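You operate a simulated robot arm through the tools that you are given. There is no shell and no other tool.

You run a simulated robot arm. Do the job below in one go: nothing can be reset, and whatever is moved stays where it is left.

## Task
Pump the chamber down with pump A first, then pump B.
Fine: shut valve V3 and the green vent lever, open valve V2; start B once READY is lit, it must not trip; done when G1 shows 0.01 or less; leave the other V valves, pump controls and clamps of this pipe line.

The check looks at the end state, three seconds after you hand in, the way a careful person would. Anything else that was tipped, shoved, dropped, spilled or broken makes it a failure.

## Robot
A 7-joint arm with a two-finger parallel gripper, fixed in place. Base frame: the origin is at the foot of the arm, x ahead of it, y to its left, z up; the work surface is at about z = 0.86. Lengths are in m, angles in degrees, forces in N, time in s.
Its first joint turns from -166.0 to 166.0 degrees. Payload 4.4 kg.
The TCP is the grasp point between the finger pads, 0.023 m short of the fingertips. In the tool frame z runs along the fingers and y along their closing line. Largest opening 0.094 m; finger width 0.038, thickness 0.01; the body of the gripper, 0.054 by 0.096 m, starts 0.039 m behind the TCP.
Orientation is told as [roll, pitch, yaw] about the base's x, y, z axes, in that order, counted from this pose: with the fingers straight down and closing along the base's y, the tool's x points along the base's -x, its y along +y and its z along -z.

## Interface
- The arm moves only by the tool play_rows. Its argument "deltas" is a list of rows, each a list of 6 numbers: the shift along the base's x, y, z in units of 500 mm (1.0 is 500 mm), then the turn, a rotation vector about the base's x, y, z in units of 180 degrees (1.0 is 180 degrees). In form: [[x, y, z, ax, ay, az], ...]. A call has 1 to 20 rows; each row is the pose to reach, as a shift and turn from the pose commanded when the call began. "fingers" is the opening, from 0 (shut) to 1 (fully open), set as the call begins (left out, the last holds). A call with a number of a shift or a turn outside -1 to 1 is refused whole. A row lasts 0.2 s, in which the tool goes at most 0.05 m and 8.6 degrees; a call with a longer step from one row to the next is refused whole, and so is a gripper value outside its range. A pose out of reach is approached as far as the arm can. The call stops where the force on the tool passes 50 N (or 10 N more than at its start, if that is more) or the arm is blocked; 0.2 s more then pass. Each finger travels about 0.072 m/s and halts on what it meets, pressing with about 38 N; the grip force reading is that of the motor and also rises with nothing between the fingers. The clock runs only during rows and for 0.2 s after the last one: add rows that repeat a pose to give the fingers time. The reply holds the time, the measured pose of the TCP, the force on the tool along the base axes, the opening and the grip force, in the units named above and with some noise, with the torque about the TCP (base axes, N m) and any sound that the robot's microphone picked up, and new pictures: "pictures" is both (left out), scene, wrist or none.
- Cameras (640 x 400 px; columns grow to the right, rows downward): "scene" is fixed at [0.2194, -0.649, 1.5354]; the picture's right is [0.76, -0.65, 0.00], its down [-0.37, -0.43, -0.83] and it looks along [0.54, 0.63, -0.56] (base axes); focal length 305 px, centre (320, 200). "wrist" rides on the gripper at [0.086, 0.016, -0.074] in the tool frame; the picture's right is [-0.18, 0.98, 0.00], its down [-0.58, -0.11, -0.81] and it looks along [-0.79, -0.15, 0.59] (tool axes); focal length 243 px, centre (320, 200). There is no depth. A picture from a camera that has moved, and an enlarged one, comes with that camera's place and axes in the base frame and with its lens.
- zoom(camera, box): a new picture of the part [left, top, right, bottom] of that camera's present view, enlarged. No time passes.
- job_done(): hands the job in; it is judged then, once.

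Nothing tells you positions but the pictures and the camera data. Unless the task says otherwise, let go and move clear before handing in.

The tools are called after ">>>" by a JSON object that holds its "method" and its "body". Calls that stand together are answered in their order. play_rows: Moves the arm, as the interface text tells. Its arguments: {"type":"object","properties":{"deltas":{"type":"array","items":{"type":"array","items":{"type":"number"}}},"fingers":{"type":"number"},"pictures":{"type":"string","enum":["both","scene","wrist","none"]}},"required":["deltas"]} The other tools are called the same way: zoom (camera, box) takes an enlarged picture of a part of a camera's view; job_done () hands the job in.

At the start:

```text
time_s: 0.0
tcp_pos: [0.6512, -0.0104, 1.3382]
ee_rot: [-0.1, 0.1, 0.0]
force: [0.7, 0.1, -0.1]
torque: [0.0, 0.0, 0.03]
opening: 0.0938
grip_force: 0.0
```

scene: 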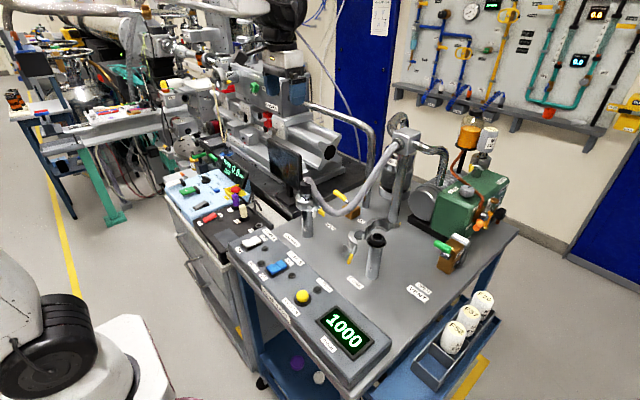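
wrist: 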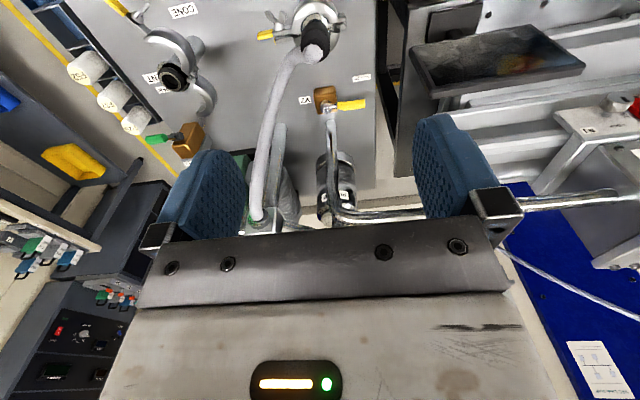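

I see a bench cart with a control panel (display 1000, buttons), valves with yellow levers, a green vent lever and a pump. I'll zoom in to read the labels before moving anything.

>>> {"method": "zoom", "body": {"camera": "scene", "box": [220, 220, 400, 370]}}

>>> {"method": "zoom", "body": {"camera": "scene", "box": [280, 160, 420, 290]}}

>>> {"method": "zoom", "body": {"camera": "scene", "box": [390, 110, 530, 310]}}

>>> {"method": "zoom", "body": {"camera": "scene", "box": [150, 120, 290, 270]}}

>>> {"method": "zoom", "body": {"camera": "wrist", "box": [50, 0, 400, 220]}}

```text
2.67 times, centred on (310, 295) of scene
camera zoom: at [0.2194, -0.649, 1.5354], right [0.76, -0.65, 0.0], down [-0.37, -0.43, -0.83], along [0.54, 0.63, -0.56], focal length 814 px, centre (347, -53)
```

zoom: 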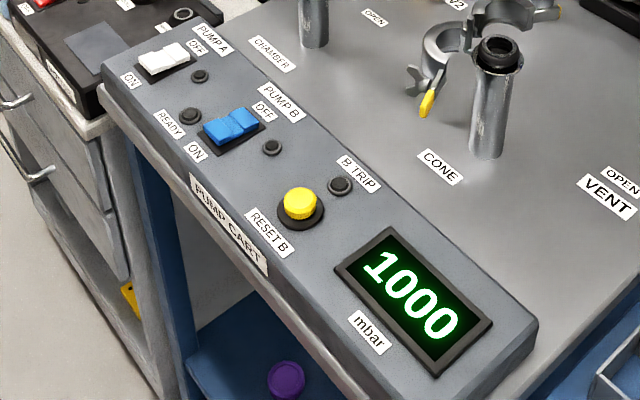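

```text
3.08 times, centred on (350, 225) of scene
camera zoom: at [0.2194, -0.649, 1.5354], right [0.76, -0.65, 0.0], down [-0.37, -0.43, -0.83], along [0.54, 0.63, -0.56], focal length 939 px, centre (228, 123)
```

zoom: 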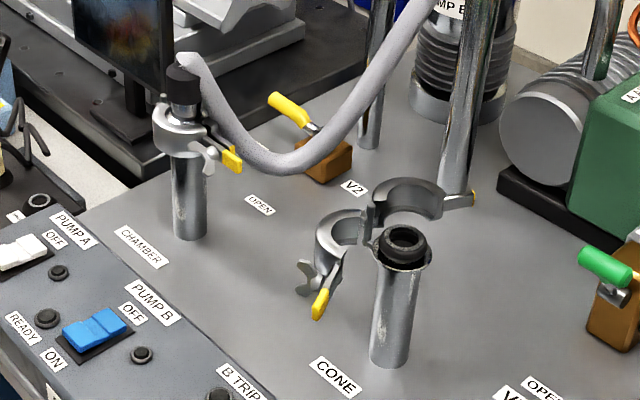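

```text
2.00 times, centred on (460, 210) of scene
camera zoom: at [0.2194, -0.649, 1.5354], right [0.76, -0.65, 0.0], down [-0.37, -0.43, -0.83], along [0.54, 0.63, -0.56], focal length 610 px, centre (40, 180)
```

zoom: 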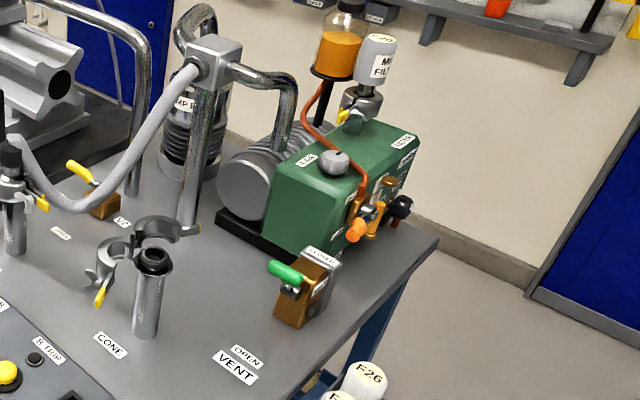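

```text
2.67 times, centred on (220, 195) of scene
camera zoom: at [0.2194, -0.649, 1.5354], right [0.76, -0.65, 0.0], down [-0.37, -0.43, -0.83], along [0.54, 0.63, -0.56], focal length 814 px, centre (587, 213)
```

zoom: 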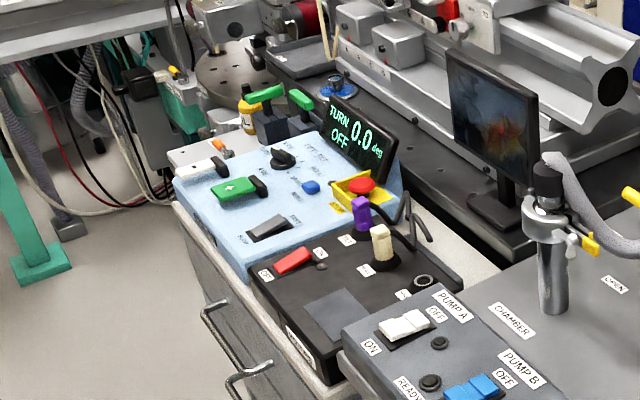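

```text
1.82 times, centred on (225, 110) of wrist
camera zoom: at [0.566, 0.0063, 1.4115], right [0.18, 0.98, 0.0], down [0.58, -0.11, 0.81], along [0.79, -0.15, -0.59], focal length 441 px, centre (493, 364)
```

zoom: 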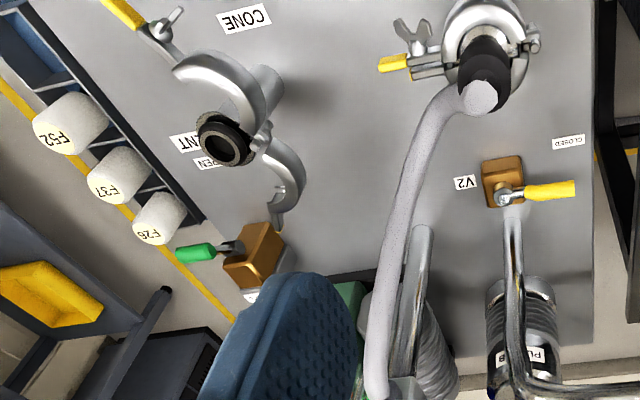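

The panel reads PUMP A (white rocker), PUMP B (blue rocker), READY lamp, B TRIP and G1 in mbar. Next I'll look for V3, the V2 lever and the vent positions in closer zooms.

>>> {"method": "zoom", "body": {"camera": "scene", "box": [400, 110, 520, 190]}}

>>> {"method": "zoom", "body": {"camera": "scene", "box": [420, 170, 520, 240]}}

>>> {"method": "zoom", "body": {"camera": "scene", "box": [410, 210, 510, 310]}}

>>> {"method": "zoom", "body": {"camera": "scene", "box": [310, 170, 400, 240]}}

>>> {"method": "zoom", "body": {"camera": "scene", "box": [380, 0, 640, 140]}}

>>> {"method": "zoom", "body": {"camera": "wrist", "box": [250, 0, 400, 130]}}

>>> {"method": "zoom", "body": {"camera": "wrist", "box": [130, 80, 230, 180]}}

```text
5.00 times, centred on (460, 150) of scene
camera zoom: at [0.2194, -0.649, 1.5354], right [0.76, -0.65, 0.0], down [-0.37, -0.43, -0.83], along [0.54, 0.63, -0.56], focal length 1526 px, centre (-380, 450)
```

zoom: 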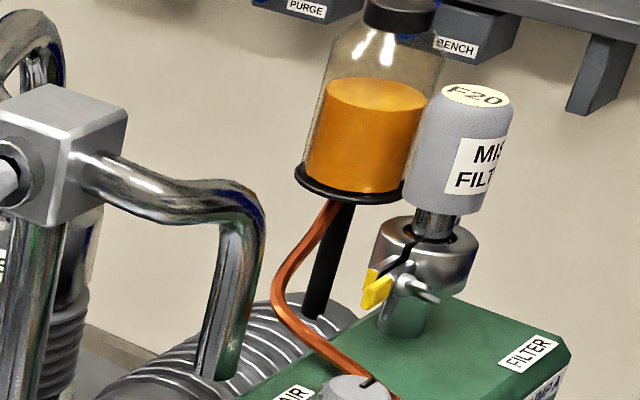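

```text
5.71 times, centred on (470, 205) of scene
camera zoom: at [0.2194, -0.649, 1.5354], right [0.76, -0.65, 0.0], down [-0.37, -0.43, -0.83], along [0.54, 0.63, -0.56], focal length 1744 px, centre (-537, 171)
```

zoom: 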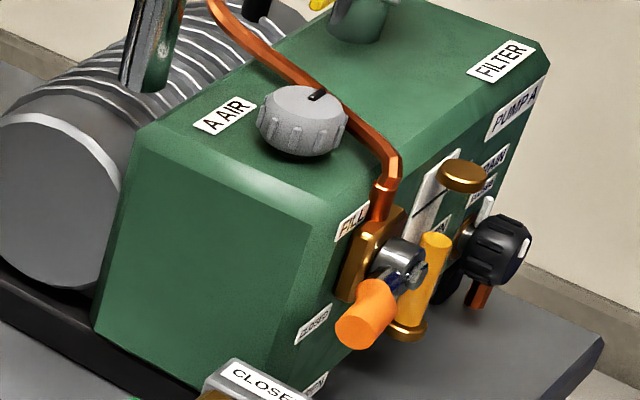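

```text
4.00 times, centred on (460, 260) of scene
camera zoom: at [0.2194, -0.649, 1.5354], right [0.76, -0.65, 0.0], down [-0.37, -0.43, -0.83], along [0.54, 0.63, -0.56], focal length 1221 px, centre (-240, -40)
```

zoom: 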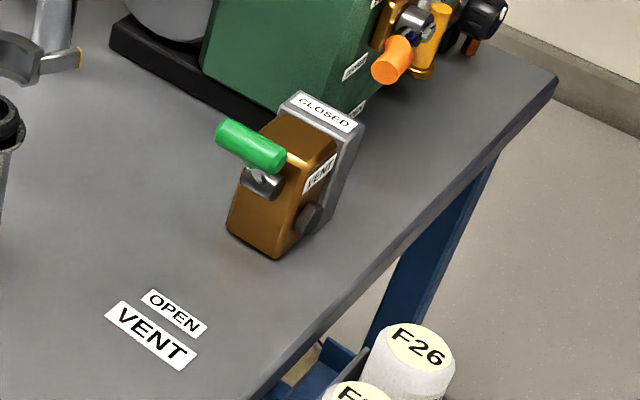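

```text
5.71 times, centred on (355, 205) of scene
camera zoom: at [0.2194, -0.649, 1.5354], right [0.76, -0.65, 0.0], down [-0.37, -0.43, -0.83], along [0.54, 0.63, -0.56], focal length 1744 px, centre (120, 171)
```

zoom: 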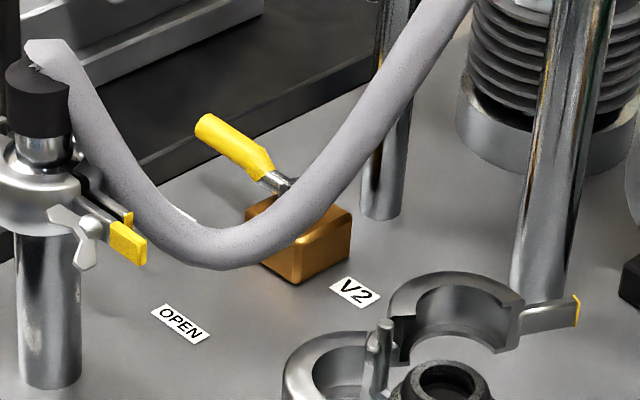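

```text
2.46 times, centred on (510, 70) of scene
camera zoom: at [0.2194, -0.649, 1.5354], right [0.76, -0.65, 0.0], down [-0.37, -0.43, -0.83], along [0.54, 0.63, -0.56], focal length 751 px, centre (-148, 520)
```

zoom: 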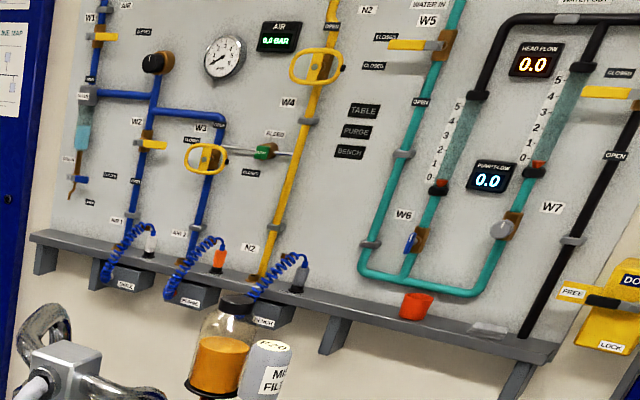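

```text
3.08 times, centred on (325, 65) of wrist
camera zoom: at [0.566, 0.0063, 1.4115], right [0.18, 0.98, 0.0], down [0.58, -0.11, 0.81], along [0.79, -0.15, -0.59], focal length 746 px, centre (305, 615)
```

zoom: 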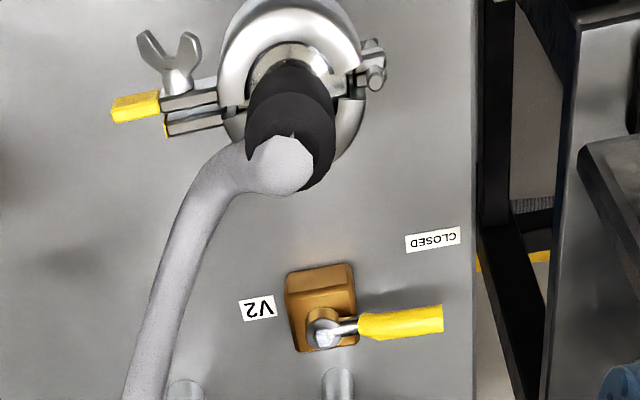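

```text
4.00 times, centred on (180, 130) of wrist
camera zoom: at [0.566, 0.0063, 1.4115], right [0.18, 0.98, 0.0], down [0.58, -0.11, 0.81], along [0.79, -0.15, -0.59], focal length 970 px, centre (880, 480)
```

zoom: 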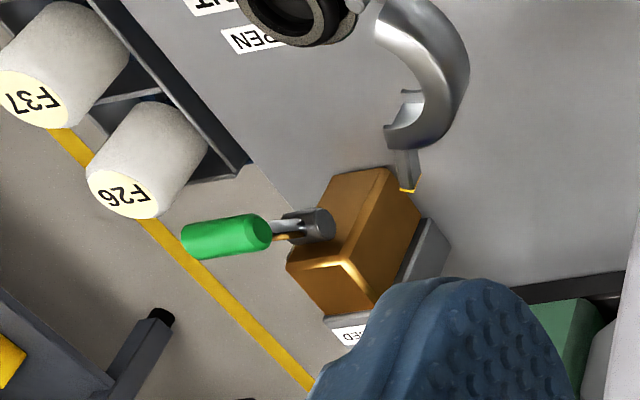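

V2's lever points along +y at its CLOSED label, and its OPEN label lies toward the robot. The vent lever sits near [0.89, -0.41, 0.93], and V3 isn't visible yet. I'll shift the wrist camera to the right to look at the pump side.

>>> {"method": "play_rows", "body": {"deltas": [[0, -0.1, 0, 0, 0, 0], [0, -0.2, 0, 0, 0, 0], [0, -0.3, 0, 0, 0, 0], [0, -0.4, 0, 0, 0, 0], [0, -0.5, 0, 0, 0, 0], [0, -0.6, 0, 0, 0, 0], [0, -0.7, 0, 0, 0, 0], [0, -0.8, 0, 0, 0, 0]], "pictures": "both"}}

```text
time_s: 1.8
tcp_pos: [0.6524, -0.4088, 1.3388]
ee_rot: [0.1, -0.1, 0.0]
force: [0.2, -0.1, 0.4]
torque: [0.03, -0.01, -0.01]
opening: 0.0939
grip_force: 0.0
camera wrist: at [0.5659, -0.3927, 1.4123], right [0.18, 0.98, 0.0], down [0.58, -0.11, 0.81], along [0.79, -0.15, -0.59], focal length 243 px, centre (320, 200)
```

scene: 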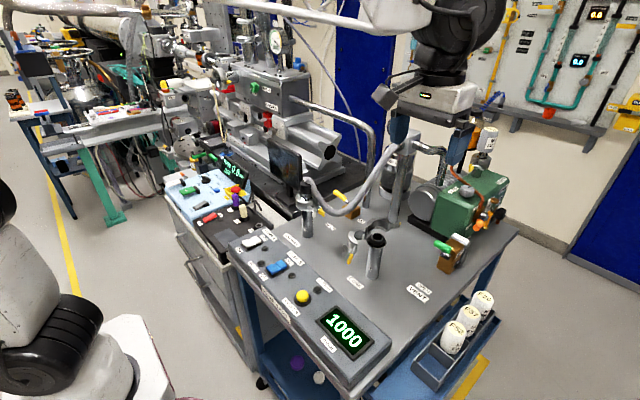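
wrist: 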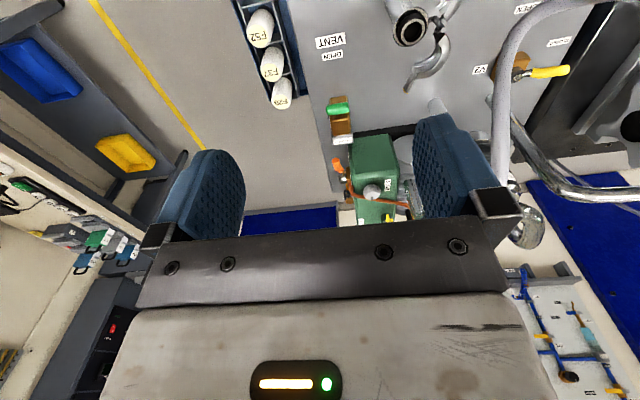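

I can now see the pump A side, and the vent lever shows straight on. I'll zoom in here to look for V3 and the vent state.

>>> {"method": "zoom", "body": {"camera": "wrist", "box": [290, 60, 430, 220]}}

>>> {"method": "zoom", "body": {"camera": "wrist", "box": [360, 0, 600, 150]}}

>>> {"method": "zoom", "body": {"camera": "wrist", "box": [480, 120, 640, 260]}}

>>> {"method": "zoom", "body": {"camera": "wrist", "box": [490, 250, 640, 400]}}

>>> {"method": "zoom", "body": {"camera": "scene", "box": [230, 60, 380, 170]}}

```text
2.50 times, centred on (360, 140) of wrist
camera zoom: at [0.5659, -0.3927, 1.4123], right [0.18, 0.98, 0.0], down [0.58, -0.11, 0.81], along [0.79, -0.15, -0.59], focal length 606 px, centre (220, 350)
```

zoom: 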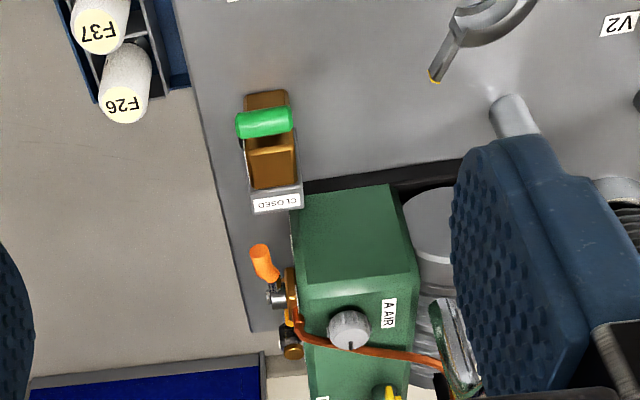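

```text
2.67 times, centred on (480, 75) of wrist
camera zoom: at [0.5659, -0.3927, 1.4123], right [0.18, 0.98, 0.0], down [0.58, -0.11, 0.81], along [0.79, -0.15, -0.59], focal length 647 px, centre (-107, 533)
```

zoom: 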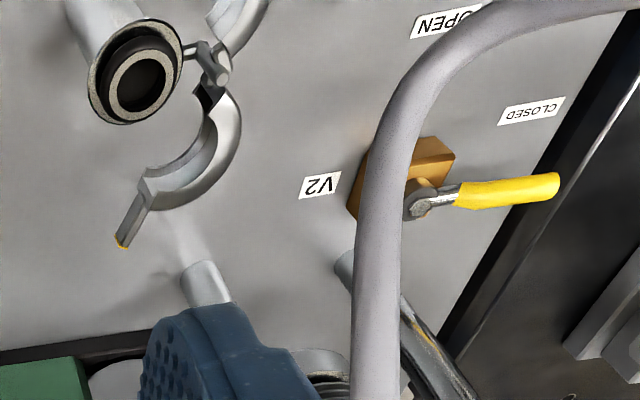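

```text
2.86 times, centred on (560, 190) of wrist
camera zoom: at [0.5659, -0.3927, 1.4123], right [0.18, 0.98, 0.0], down [0.58, -0.11, 0.81], along [0.79, -0.15, -0.59], focal length 693 px, centre (-366, 229)
```

zoom: 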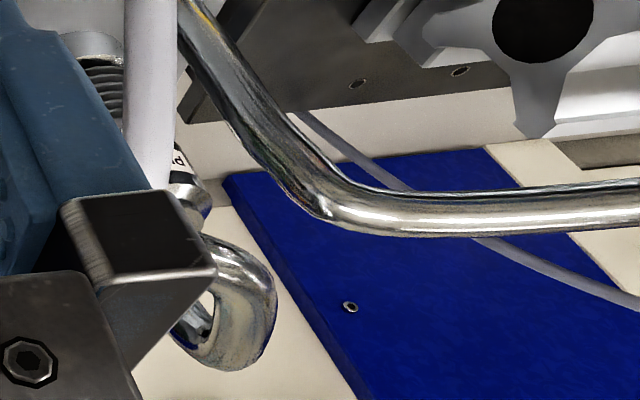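

```text
2.67 times, centred on (565, 325) of wrist
camera zoom: at [0.5659, -0.3927, 1.4123], right [0.18, 0.98, 0.0], down [0.58, -0.11, 0.81], along [0.79, -0.15, -0.59], focal length 647 px, centre (-333, -133)
```

zoom: 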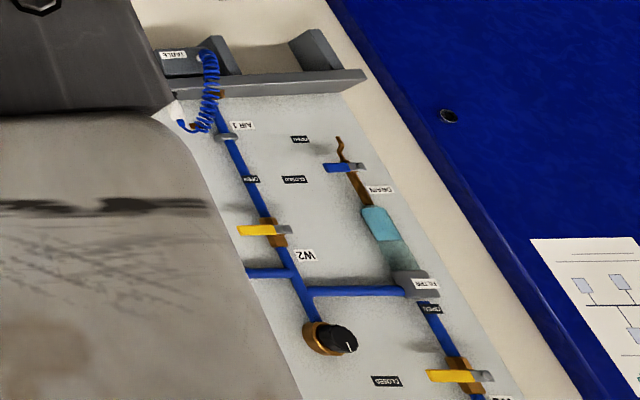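

```text
3.64 times, centred on (305, 115) of scene
camera zoom: at [0.2194, -0.649, 1.5354], right [0.76, -0.65, 0.0], down [-0.37, -0.43, -0.83], along [0.54, 0.63, -0.56], focal length 1110 px, centre (374, 509)
```

zoom: 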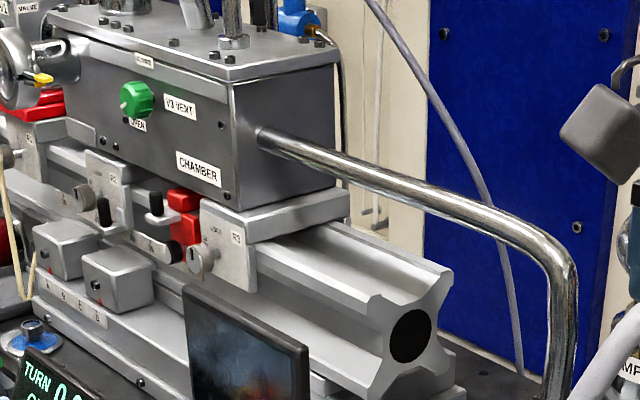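

There's a CHAMBER box on a rail, with a green knob labelled "V? VENT" and more fittings above it. I'll zoom further.

>>> {"method": "zoom", "body": {"camera": "scene", "box": [250, 70, 300, 105]}}

>>> {"method": "zoom", "body": {"camera": "scene", "box": [190, 0, 330, 80]}}

>>> {"method": "zoom", "body": {"camera": "scene", "box": [150, 40, 260, 130]}}

>>> {"method": "zoom", "body": {"camera": "scene", "box": [20, 10, 160, 120]}}

>>> {"method": "zoom", "body": {"camera": "scene", "box": [220, 0, 300, 60]}}

```text
11.43 times, centred on (275, 88) of scene
camera zoom: at [0.2194, -0.649, 1.5354], right [0.76, -0.65, 0.0], down [-0.37, -0.43, -0.83], along [0.54, 0.63, -0.56], focal length 3488 px, centre (834, 1486)
```

zoom: 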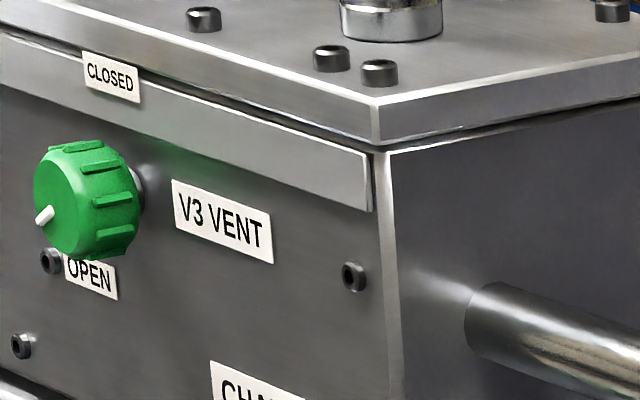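

```text
4.57 times, centred on (260, 40) of scene
camera zoom: at [0.2194, -0.649, 1.5354], right [0.76, -0.65, 0.0], down [-0.37, -0.43, -0.83], along [0.54, 0.63, -0.56], focal length 1395 px, centre (594, 931)
```

zoom: 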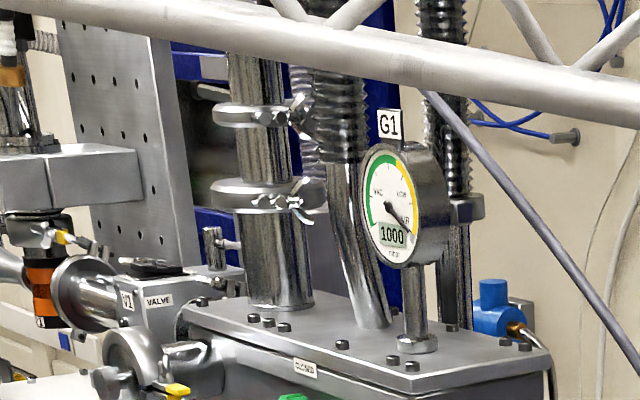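

```text
4.44 times, centred on (205, 85) of scene
camera zoom: at [0.2194, -0.649, 1.5354], right [0.76, -0.65, 0.0], down [-0.37, -0.43, -0.83], along [0.54, 0.63, -0.56], focal length 1356 px, centre (831, 711)
```

zoom: 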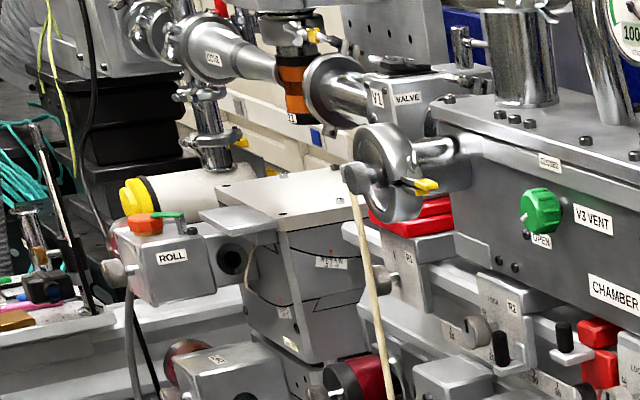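

```text
3.64 times, centred on (90, 65) of scene
camera zoom: at [0.2194, -0.649, 1.5354], right [0.76, -0.65, 0.0], down [-0.37, -0.43, -0.83], along [0.54, 0.63, -0.56], focal length 1110 px, centre (1156, 691)
```

zoom: 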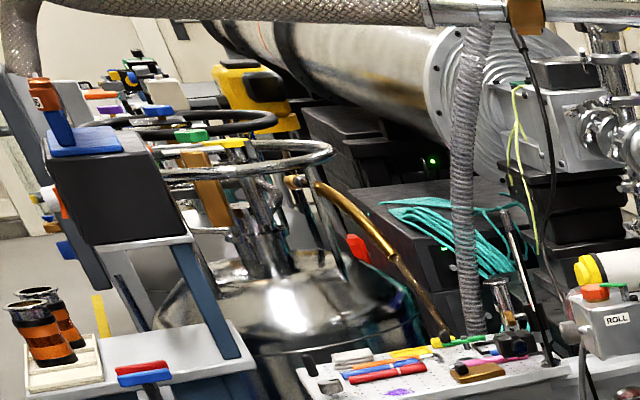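

```text
6.67 times, centred on (260, 30) of scene
camera zoom: at [0.2194, -0.649, 1.5354], right [0.76, -0.65, 0.0], down [-0.37, -0.43, -0.83], along [0.54, 0.63, -0.56], focal length 2034 px, centre (720, 1333)
```

zoom: 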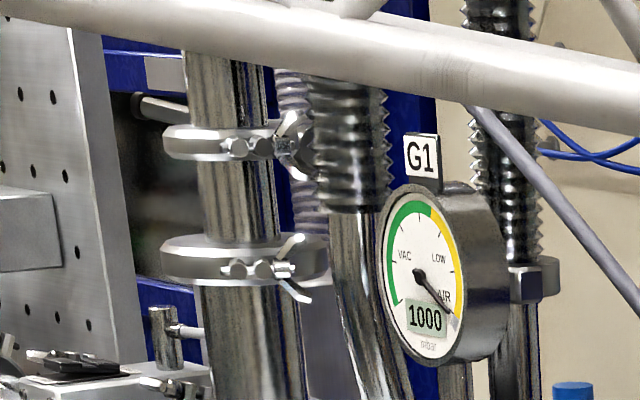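

V3 is the green "V3 VENT" knob on the front of the CHAMBER box (pointer near OPEN, CLOSED label above). G1 is the dial gauge on top, and the beam valve V1 is to be left alone. I'll swing the camera left to locate V3 more precisely.

>>> {"method": "play_rows", "body": {"deltas": [[-0.02, 0.09, 0, 0, 0, 0], [-0.04, 0.18, 0, 0, 0, 0], [-0.06, 0.27, 0, 0, 0, 0], [-0.08, 0.36, 0, 0, 0, 0], [-0.1, 0.45, 0, 0, 0, 0], [-0.12, 0.54, 0, 0, 0, 0], [-0.14, 0.63, 0, 0, 0, 0], [-0.16, 0.72, 0, 0, 0, 0.04], [-0.18, 0.81, 0, 0, 0, 0.08], [-0.2, 0.9, 0, 0, 0, 0.12], [-0.22, 0.98, 0, 0, 0, 0.16]], "pictures": "both"}}

```text
time_s: 4.2
tcp_pos: [0.5408, 0.0796, 1.3387]
ee_rot: [0.0, 0.0, 29.0]
force: [-0.5, 0.3, -0.1]
torque: [-0.02, 0.02, -0.01]
opening: 0.094
grip_force: 0.0
camera wrist: at [0.4585, 0.0523, 1.4109], right [-0.31, 0.95, 0.0], down [0.56, 0.19, 0.81], along [0.77, 0.25, -0.59], focal length 243 px, centre (320, 200)
```

scene: 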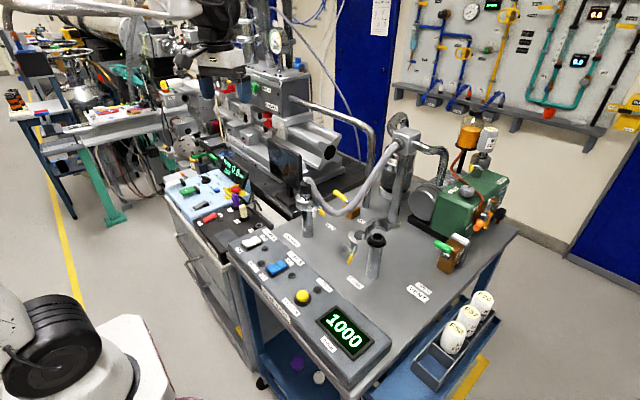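
wrist: 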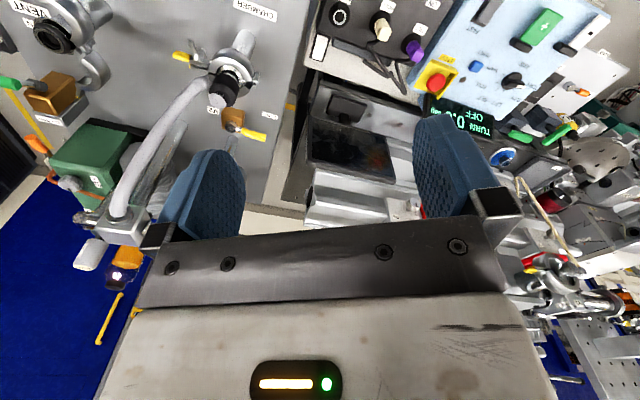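

The gripper body hides the chamber from this angle. I'll square the yaw, move further left, and then pitch the tool up so the camera looks level at the chamber front.

>>> {"method": "play_rows", "body": {"deltas": [[-0.01, 0.09, 0, 0, 0, -0.04], [-0.02, 0.18, 0, 0, 0, -0.08], [-0.03, 0.27, 0, 0, 0, -0.12], [-0.04, 0.36, 0, 0, 0, -0.16], [-0.05, 0.45, 0, 0, 0, -0.16], [-0.06, 0.54, 0, 0, 0, -0.16], [-0.07, 0.63, 0, 0, 0, -0.16], [-0.08, 0.72, 0, 0, 0, -0.16], [-0.08, 0.8, 0, 0, 0, -0.16]], "pictures": "both"}}

```text
time_s: 6.2
tcp_pos: [0.5033, 0.4807, 1.338]
ee_rot: [-0.1, 0.0, 0.0]
force: [-0.6, 0.2, -0.7]
torque: [0.02, -0.04, -0.01]
opening: 0.0939
grip_force: 0.0
camera wrist: at [0.4168, 0.4965, 1.4114], right [0.18, 0.98, 0.0], down [0.58, -0.11, 0.81], along [0.79, -0.15, -0.59], focal length 243 px, centre (320, 200)
```

scene: 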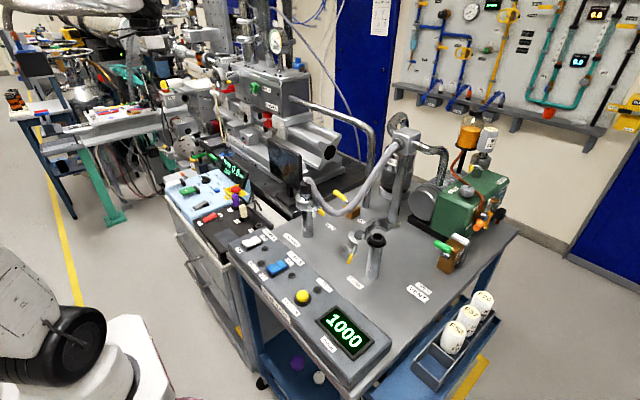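
wrist: 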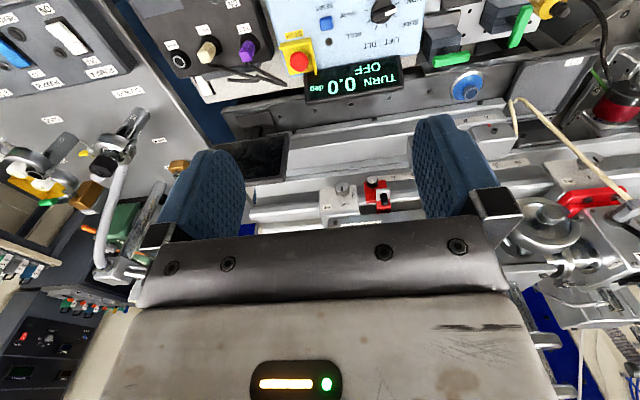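

Now I'll pitch the tool up about 50° so the camera looks level at the chamber.

>>> {"method": "play_rows", "body": {"deltas": [[-0.02, 0, 0.0, 0, -0.045, 0], [-0.04, 0, 0.0, 0, -0.09, 0], [-0.06, 0, 0.0, 0, -0.135, 0], [-0.08, 0, 0.0, 0, -0.18, 0], [-0.1, 0, 0.0, 0, -0.225, 0], [-0.12, 0, 0.0, 0, -0.27, 0]], "pictures": "both"}}

```text
time_s: 7.6
tcp_pos: [0.4445, 0.4807, 1.3382]
ee_rot: [-0.1, -48.6, 0.0]
force: [0.2, 0.3, 1.3]
torque: [-0.03, 0.01, 0.0]
opening: 0.094
grip_force: 0.1
camera wrist: at [0.3305, 0.4967, 1.3207], right [0.12, 0.98, 0.14], down [-0.22, -0.11, 0.97], along [0.97, -0.15, 0.21], focal length 243 px, centre (320, 200)
```

scene: 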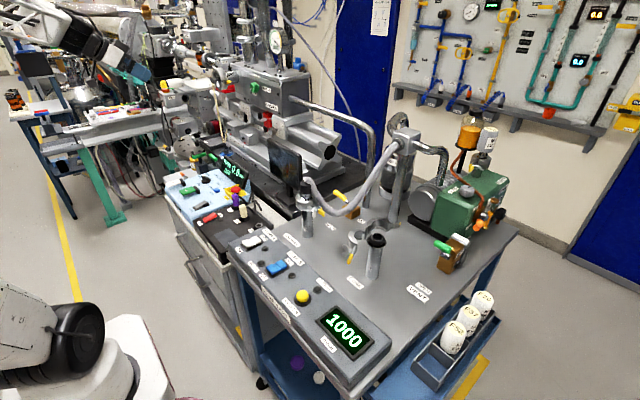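
wrist: 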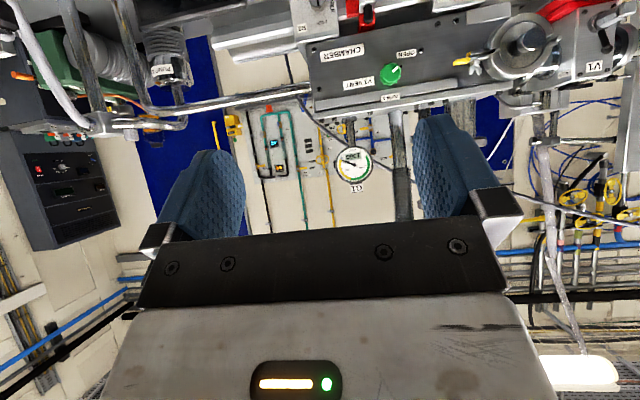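

The chamber front with the V3 knob is now in view (the picture is upside down). I'll zoom in on it.

>>> {"method": "zoom", "body": {"camera": "wrist", "box": [350, 40, 430, 110]}}

>>> {"method": "zoom", "body": {"camera": "wrist", "box": [280, 0, 640, 200]}}

>>> {"method": "zoom", "body": {"camera": "wrist", "box": [80, 0, 320, 140]}}

>>> {"method": "zoom", "body": {"camera": "scene", "box": [190, 50, 310, 130]}}

```text
5.71 times, centred on (390, 75) of wrist
camera zoom: at [0.3305, 0.4967, 1.3207], right [0.12, 0.98, 0.14], down [-0.22, -0.11, 0.97], along [0.97, -0.15, 0.21], focal length 1386 px, centre (-80, 914)
```

zoom: 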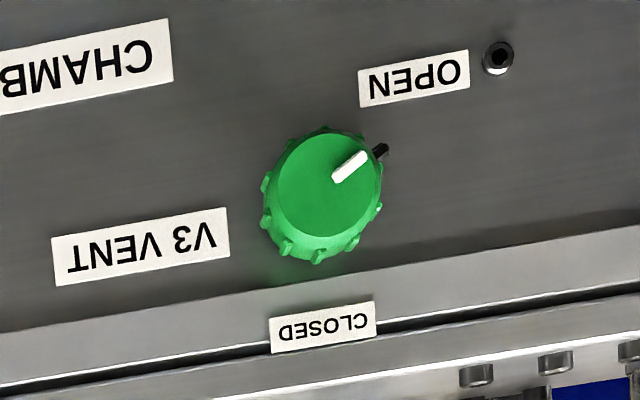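

```text
1.78 times, centred on (460, 100) of wrist
camera zoom: at [0.3305, 0.4967, 1.3207], right [0.12, 0.98, 0.14], down [-0.22, -0.11, 0.97], along [0.97, -0.15, 0.21], focal length 431 px, centre (71, 378)
```

zoom: 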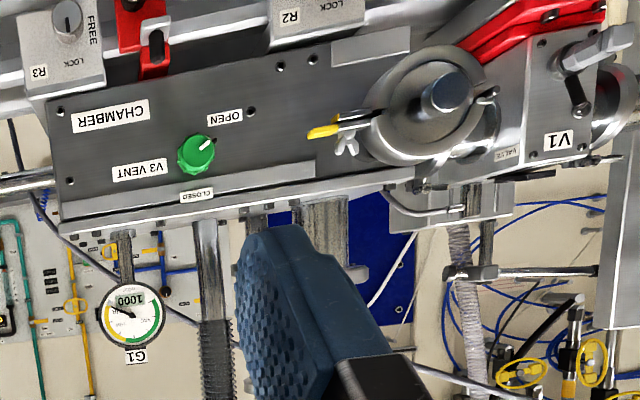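

```text
2.67 times, centred on (200, 70) of wrist
camera zoom: at [0.3305, 0.4967, 1.3207], right [0.12, 0.98, 0.14], down [-0.22, -0.11, 0.97], along [0.97, -0.15, 0.21], focal length 647 px, centre (640, 547)
```

zoom: 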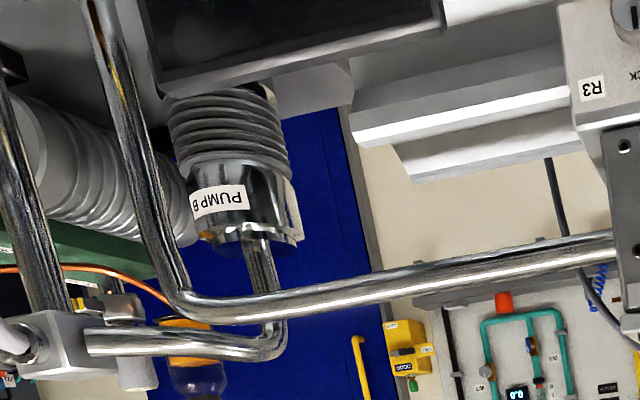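

```text
5.00 times, centred on (250, 90) of scene
camera zoom: at [0.2194, -0.649, 1.5354], right [0.76, -0.65, 0.0], down [-0.37, -0.43, -0.83], along [0.54, 0.63, -0.56], focal length 1526 px, centre (670, 750)
```

zoom: 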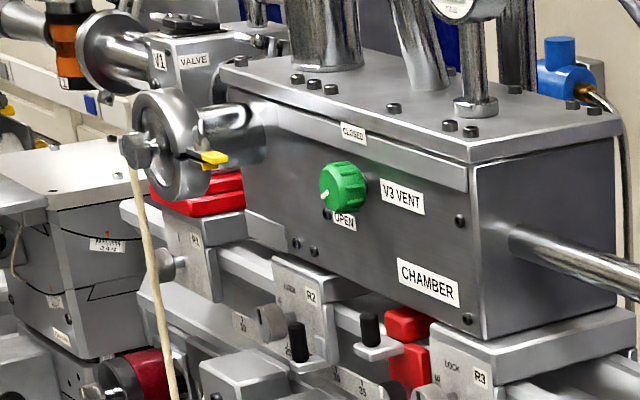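

V3's pointer is at the lower left (OPEN), so closing it means about 135° clockwise, seen from the front, to bring the pointer up to CLOSED. The knob sits near [0.89, 0.59, 1.20]. I'll level the tool toward +x and test how far the wrist can roll while still clear of everything.

>>> {"method": "play_rows", "body": {"deltas": [[0.04, 0, 0, 0, -0.046, 0], [0.08, 0, 0, 0, -0.092, 0], [0.12, 0, 0, 0, -0.138, 0], [0.16, 0, 0, 0, -0.184, 0], [0.2, 0, 0, 0, -0.23, 0]], "pictures": "both"}}

```text
time_s: 8.8
tcp_pos: [0.543, 0.4808, 1.3383]
ee_rot: [150.8, -89.8, -150.7]
force: [1.0, -0.5, -0.4]
torque: [0.0, 0.04, 0.0]
opening: 0.0941
grip_force: 0.0
camera wrist: at [0.4682, 0.4968, 1.2509], right [0.0, 0.98, 0.19], down [-0.81, -0.11, 0.58], along [0.59, -0.15, 0.79], focal length 243 px, centre (320, 200)
```

scene: 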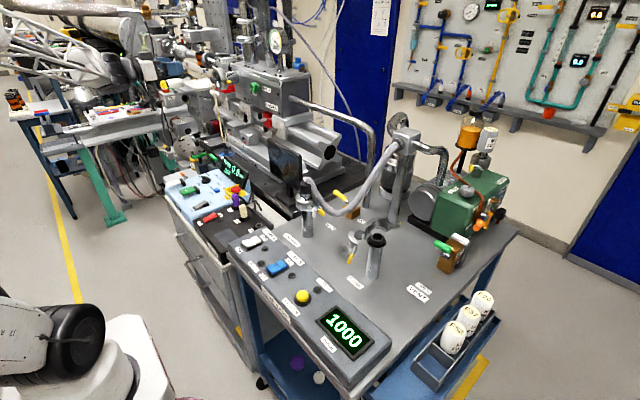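
wrist: 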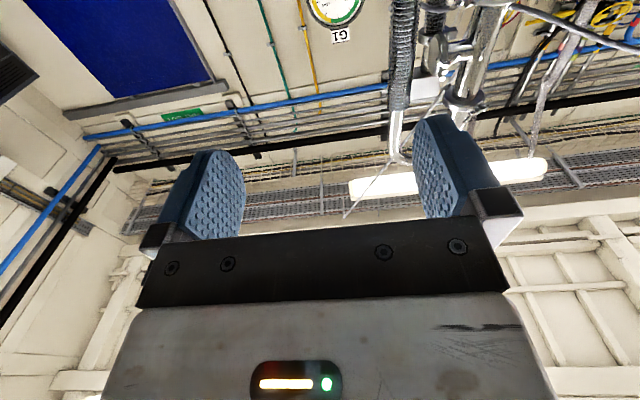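

The tool is level now. I'll roll +90° about the tool axis so the camera goes to the left (+y) side, and check that the wrist follows.

>>> {"method": "play_rows", "body": {"deltas": [[0, 0, 0, 0.045, 0, 0], [0, 0, 0, 0.09, 0, 0], [0, 0, 0, 0.135, 0, 0], [0, 0, 0, 0.18, 0, 0], [0, 0, 0, 0.225, 0, 0], [0, 0, 0, 0.27, 0, 0], [0, 0, 0, 0.315, 0, 0], [0, 0, 0, 0.36, 0, 0], [0, 0, 0, 0.405, 0, 0], [0, 0, 0, 0.45, 0, 0], [0, 0, 0, 0.5, 0, 0]], "pictures": "both"}}

```text
refused: row 11 steps farther than a row can; nothing moved
```

>>> {"method": "play_rows", "body": {"deltas": [[0, 0, 0, 0.046, 0, 0], [0, 0, 0, 0.092, 0, 0], [0, 0, 0, 0.138, 0, 0], [0, 0, 0, 0.184, 0, 0], [0, 0, 0, 0.23, 0, 0], [0, 0, 0, 0.276, 0, 0], [0, 0, 0, 0.322, 0, 0], [0, 0, 0, 0.368, 0, 0], [0, 0, 0, 0.414, 0, 0], [0, 0, 0, 0.46, 0, 0], [0, 0, 0, 0.5, 0, 0]], "pictures": "both"}}

```text
time_s: 11.2
tcp_pos: [0.5459, 0.4725, 1.3989]
ee_rot: [86.7, -2.8, -89.3]
force: [0.1, 0.5, -0.9]
torque: [0.01, -0.06, -0.03]
opening: 0.094
grip_force: 0.0
out of reach, approached as far as the arm can: row 10, 11
camera wrist: at [0.4713, 0.5589, 1.4144], right [0.06, -0.13, 0.99], down [-0.81, -0.59, -0.03], along [0.59, -0.8, -0.14], focal length 243 px, centre (320, 200)
```

scene: 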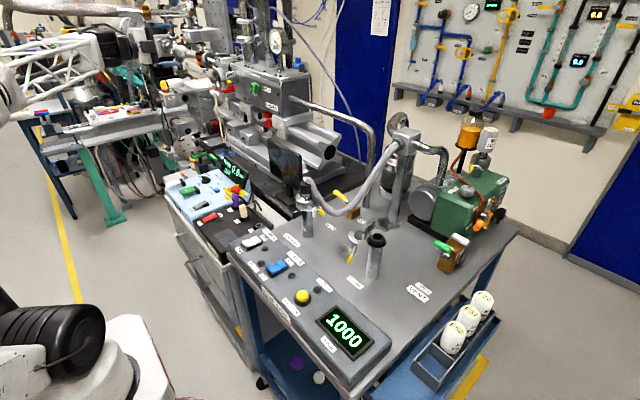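
wrist: 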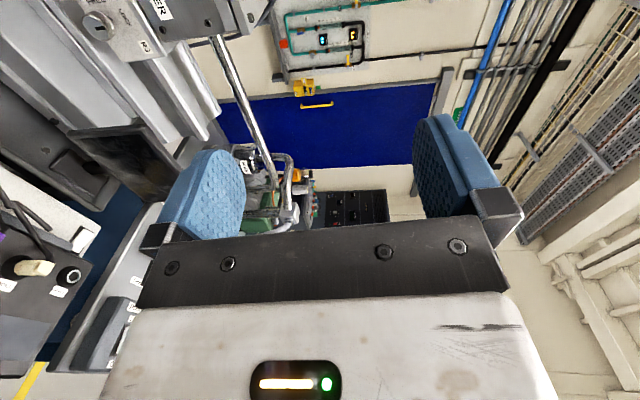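

The wrist tops out near +80° in that direction. I'll roll back the other way, which should put the camera to the right and then above.

>>> {"method": "play_rows", "body": {"deltas": [[0, 0, 0, -0.046, 0, 0], [0, 0, 0, -0.092, 0, 0], [0, 0, 0, -0.138, 0, 0], [0, 0, 0, -0.184, 0, 0], [0, 0, 0, -0.23, 0, 0], [0, 0, 0, -0.276, 0, 0], [0, 0, 0, -0.322, 0, 0], [0, 0, 0, -0.368, 0, 0], [0, 0, 0, -0.414, 0, 0], [0, 0, 0, -0.46, 0, 0], [0, 0, 0, -0.5, 0, 0], [0, 0, 0, -0.546, 0, 0], [0, 0, 0, -0.592, 0, 0], [0, 0, 0, -0.638, 0, 0], [0, 0, 0, -0.684, 0, 0], [0, 0, 0, -0.73, 0, 0], [0, 0, 0, -0.776, 0, 0], [0, 0, 0, -0.822, 0, 0], [0, 0, 0, -0.868, 0, 0], [0, 0, 0, -0.914, 0, 0]], "pictures": "both"}}

```text
time_s: 15.4
tcp_pos: [0.5452, 0.4719, 1.4013]
ee_rot: [-93.2, -12.3, 89.6]
force: [-0.5, -1.0, 0.2]
torque: [-0.01, -0.02, 0.02]
opening: 0.0939
grip_force: 0.1
camera wrist: at [0.4704, 0.3924, 1.3617], right [0.06, 0.39, -0.92], down [-0.81, 0.56, 0.19], along [0.59, 0.73, 0.35], focal length 243 px, centre (320, 200)
```

scene: 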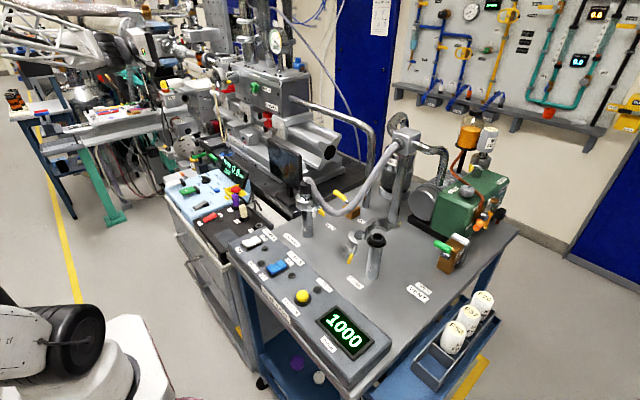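
wrist: 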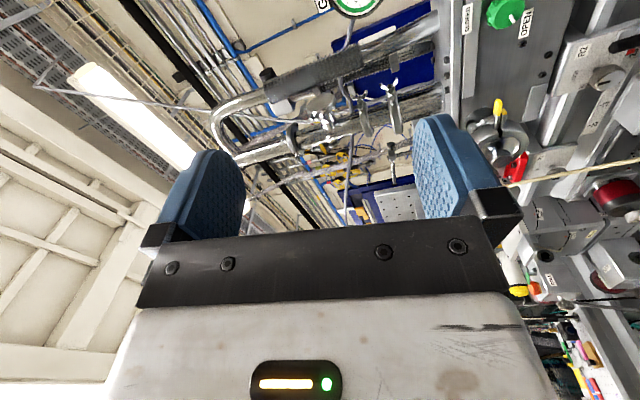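

It's now at about -78° roll with the camera on the right. I'll continue negative toward camera-up.

>>> {"method": "play_rows", "body": {"deltas": [[0, 0, 0, -0.046, 0, 0], [0, 0, 0, -0.092, 0, 0], [0, 0, 0, -0.138, 0, 0], [0, 0, 0, -0.184, 0, 0], [0, 0, 0, -0.23, 0, 0], [0, 0, 0, -0.276, 0, 0], [0, 0, 0, -0.322, 0, 0], [0, 0, 0, -0.368, 0, 0], [0, 0, 0, -0.414, 0, 0], [0, 0, 0, -0.46, 0, 0], [0, 0, 0, -0.5, 0, 0], [0, 0, 0, -0.546, 0, 0]], "pictures": "both"}}

```text
time_s: 18.0
tcp_pos: [0.545, 0.4712, 1.4018]
ee_rot: [-100.6, 85.9, 82.5]
force: [0.4, -0.3, 0.2]
torque: [0.01, 0.03, -0.02]
opening: 0.0939
grip_force: 0.0
camera wrist: at [0.4702, 0.4453, 1.4835], right [0.06, -0.97, -0.25], down [-0.81, 0.11, -0.58], along [0.59, 0.24, -0.77], focal length 243 px, centre (320, 200)
```

scene: 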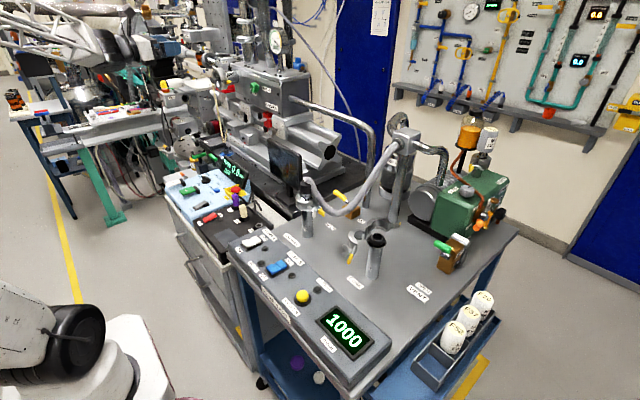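
wrist: 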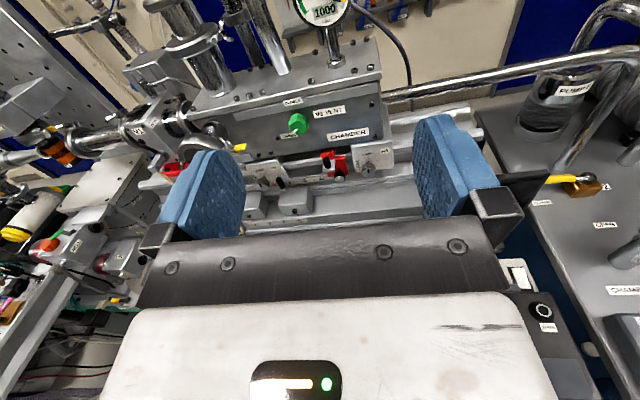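

The camera is now above the gripper with an upright view of V3. I'll test another 50° of roll, because I want to start the grip there and turn back clockwise.

>>> {"method": "play_rows", "body": {"deltas": [[0, 0, 0, -0.046, 0, 0], [0, 0, 0, -0.092, 0, 0], [0, 0, 0, -0.138, 0, 0], [0, 0, 0, -0.184, 0, 0], [0, 0, 0, -0.23, 0, 0], [0, 0, 0, -0.276, 0, 0]], "pictures": "both"}}

```text
time_s: 19.4
tcp_pos: [0.545, 0.4721, 1.4013]
ee_rot: [87.4, 44.5, -89.1]
force: [0.6, 0.3, -0.8]
torque: [0.0, 0.01, 0.01]
opening: 0.094
grip_force: 0.0
camera wrist: at [0.4702, 0.5188, 1.4746], right [0.06, -0.82, 0.57], down [-0.81, -0.38, -0.46], along [0.59, -0.43, -0.68], focal length 243 px, centre (320, 200)
```

scene: 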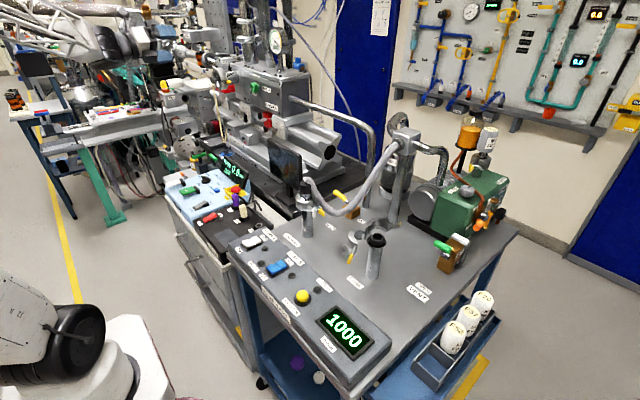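
wrist: 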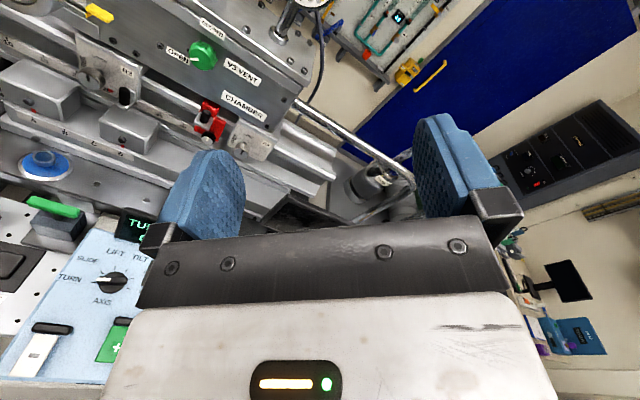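

The full range is reachable, so one grip can cover the 135° turn. I'll zoom for precise knob coordinates.

>>> {"method": "zoom", "body": {"camera": "wrist", "box": [160, 10, 270, 100]}}

>>> {"method": "zoom", "body": {"camera": "scene", "box": [235, 70, 285, 105]}}

```text
4.44 times, centred on (215, 55) of wrist
camera zoom: at [0.4702, 0.5188, 1.4746], right [0.06, -0.82, 0.57], down [-0.81, -0.38, -0.46], along [0.59, -0.43, -0.68], focal length 1078 px, centre (787, 844)
```

zoom: 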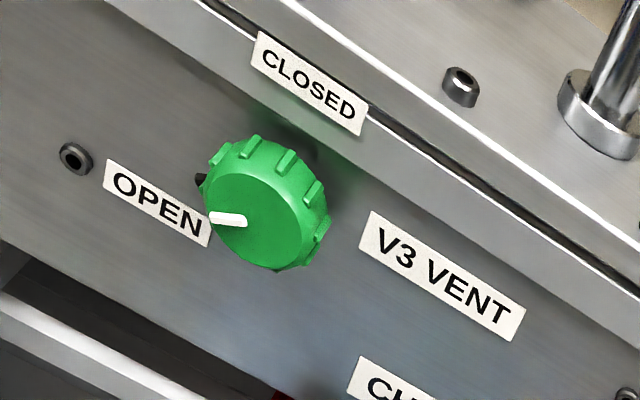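

```text
11.43 times, centred on (260, 88) of scene
camera zoom: at [0.2194, -0.649, 1.5354], right [0.76, -0.65, 0.0], down [-0.37, -0.43, -0.83], along [0.54, 0.63, -0.56], focal length 3488 px, centre (1006, 1486)
```

zoom: 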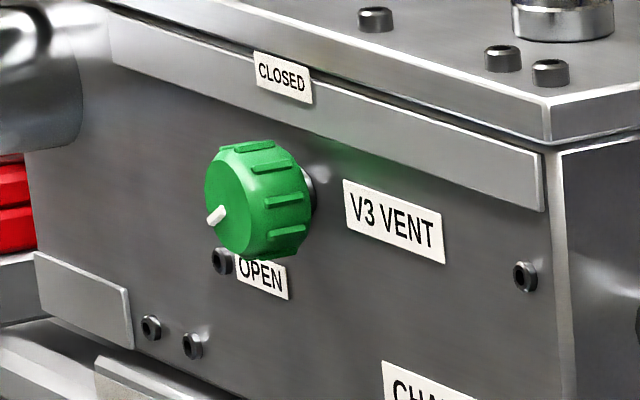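

The knob front is at about [0.888, 0.594, 1.197], and its pointer sits roughly 25–30° below horizontal on the left. I'll align the tool axis with +x and move to a standoff in front of the knob.

>>> {"method": "play_rows", "body": {"deltas": [[0.06, 0.035, -0.058, 0, -0.0015, -0.002], [0.12, 0.07, -0.116, 0, -0.003, -0.004], [0.18, 0.105, -0.174, 0, -0.0045, -0.006], [0.24, 0.14, -0.232, 0, -0.006, -0.008], [0.3, 0.175, -0.29, 0, -0.0075, -0.011], [0.345, 0.21, -0.348, 0, -0.009, -0.013], [0.37, 0.244, -0.406, 0, -0.0103, -0.015]], "pictures": "both"}}

```text
time_s: 21.0
tcp_pos: [0.73, 0.5936, 1.1991]
ee_rot: [90.2, 44.7, -90.0]
force: [-0.7, -0.6, 0.6]
torque: [-0.01, 0.05, 0.0]
opening: 0.0942
grip_force: 0.0
camera wrist: at [0.6551, 0.6438, 1.2703], right [0.0, -0.82, 0.57], down [-0.81, -0.34, -0.49], along [0.59, -0.46, -0.66], focal length 243 px, centre (320, 200)
```

scene: 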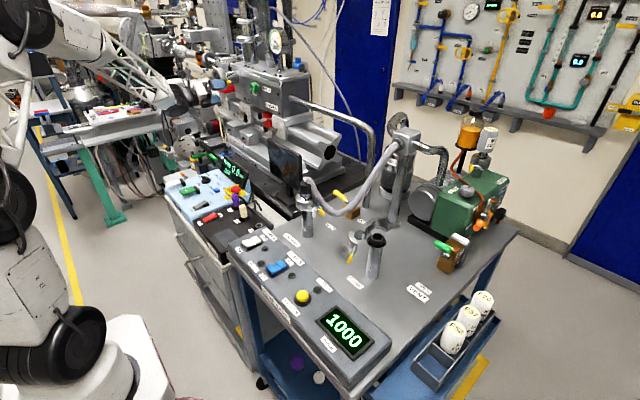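
wrist: 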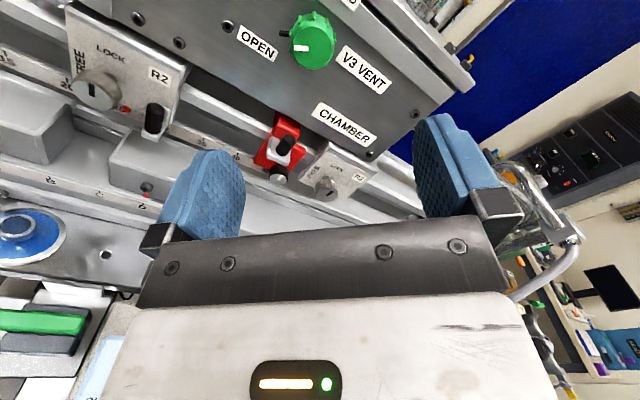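

I'm well placed in front of the knob. I'll zoom to refine the alignment.

>>> {"method": "zoom", "body": {"camera": "wrist", "box": [260, 0, 370, 80]}}

>>> {"method": "zoom", "body": {"camera": "scene", "box": [150, 50, 290, 150]}}

```text
5.00 times, centred on (315, 40) of wrist
camera zoom: at [0.6551, 0.6438, 1.2703], right [0.0, -0.82, 0.57], down [-0.81, -0.34, -0.49], along [0.59, -0.46, -0.66], focal length 1213 px, centre (345, 1000)
```

zoom: 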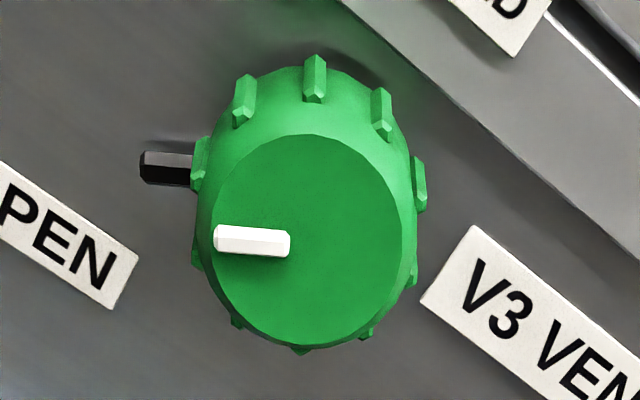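

```text
4.00 times, centred on (220, 100) of scene
camera zoom: at [0.2194, -0.649, 1.5354], right [0.76, -0.65, 0.0], down [-0.37, -0.43, -0.83], along [0.54, 0.63, -0.56], focal length 1221 px, centre (720, 600)
```

zoom: 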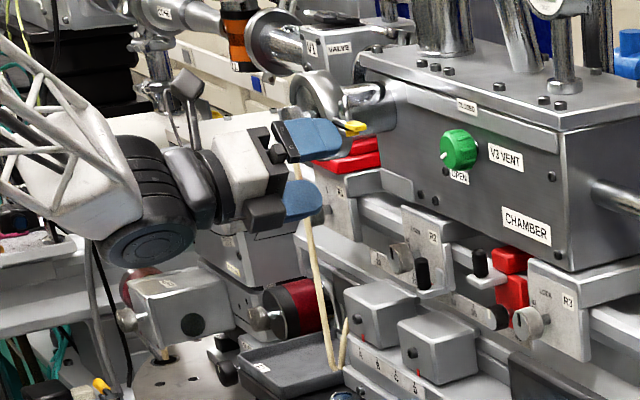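

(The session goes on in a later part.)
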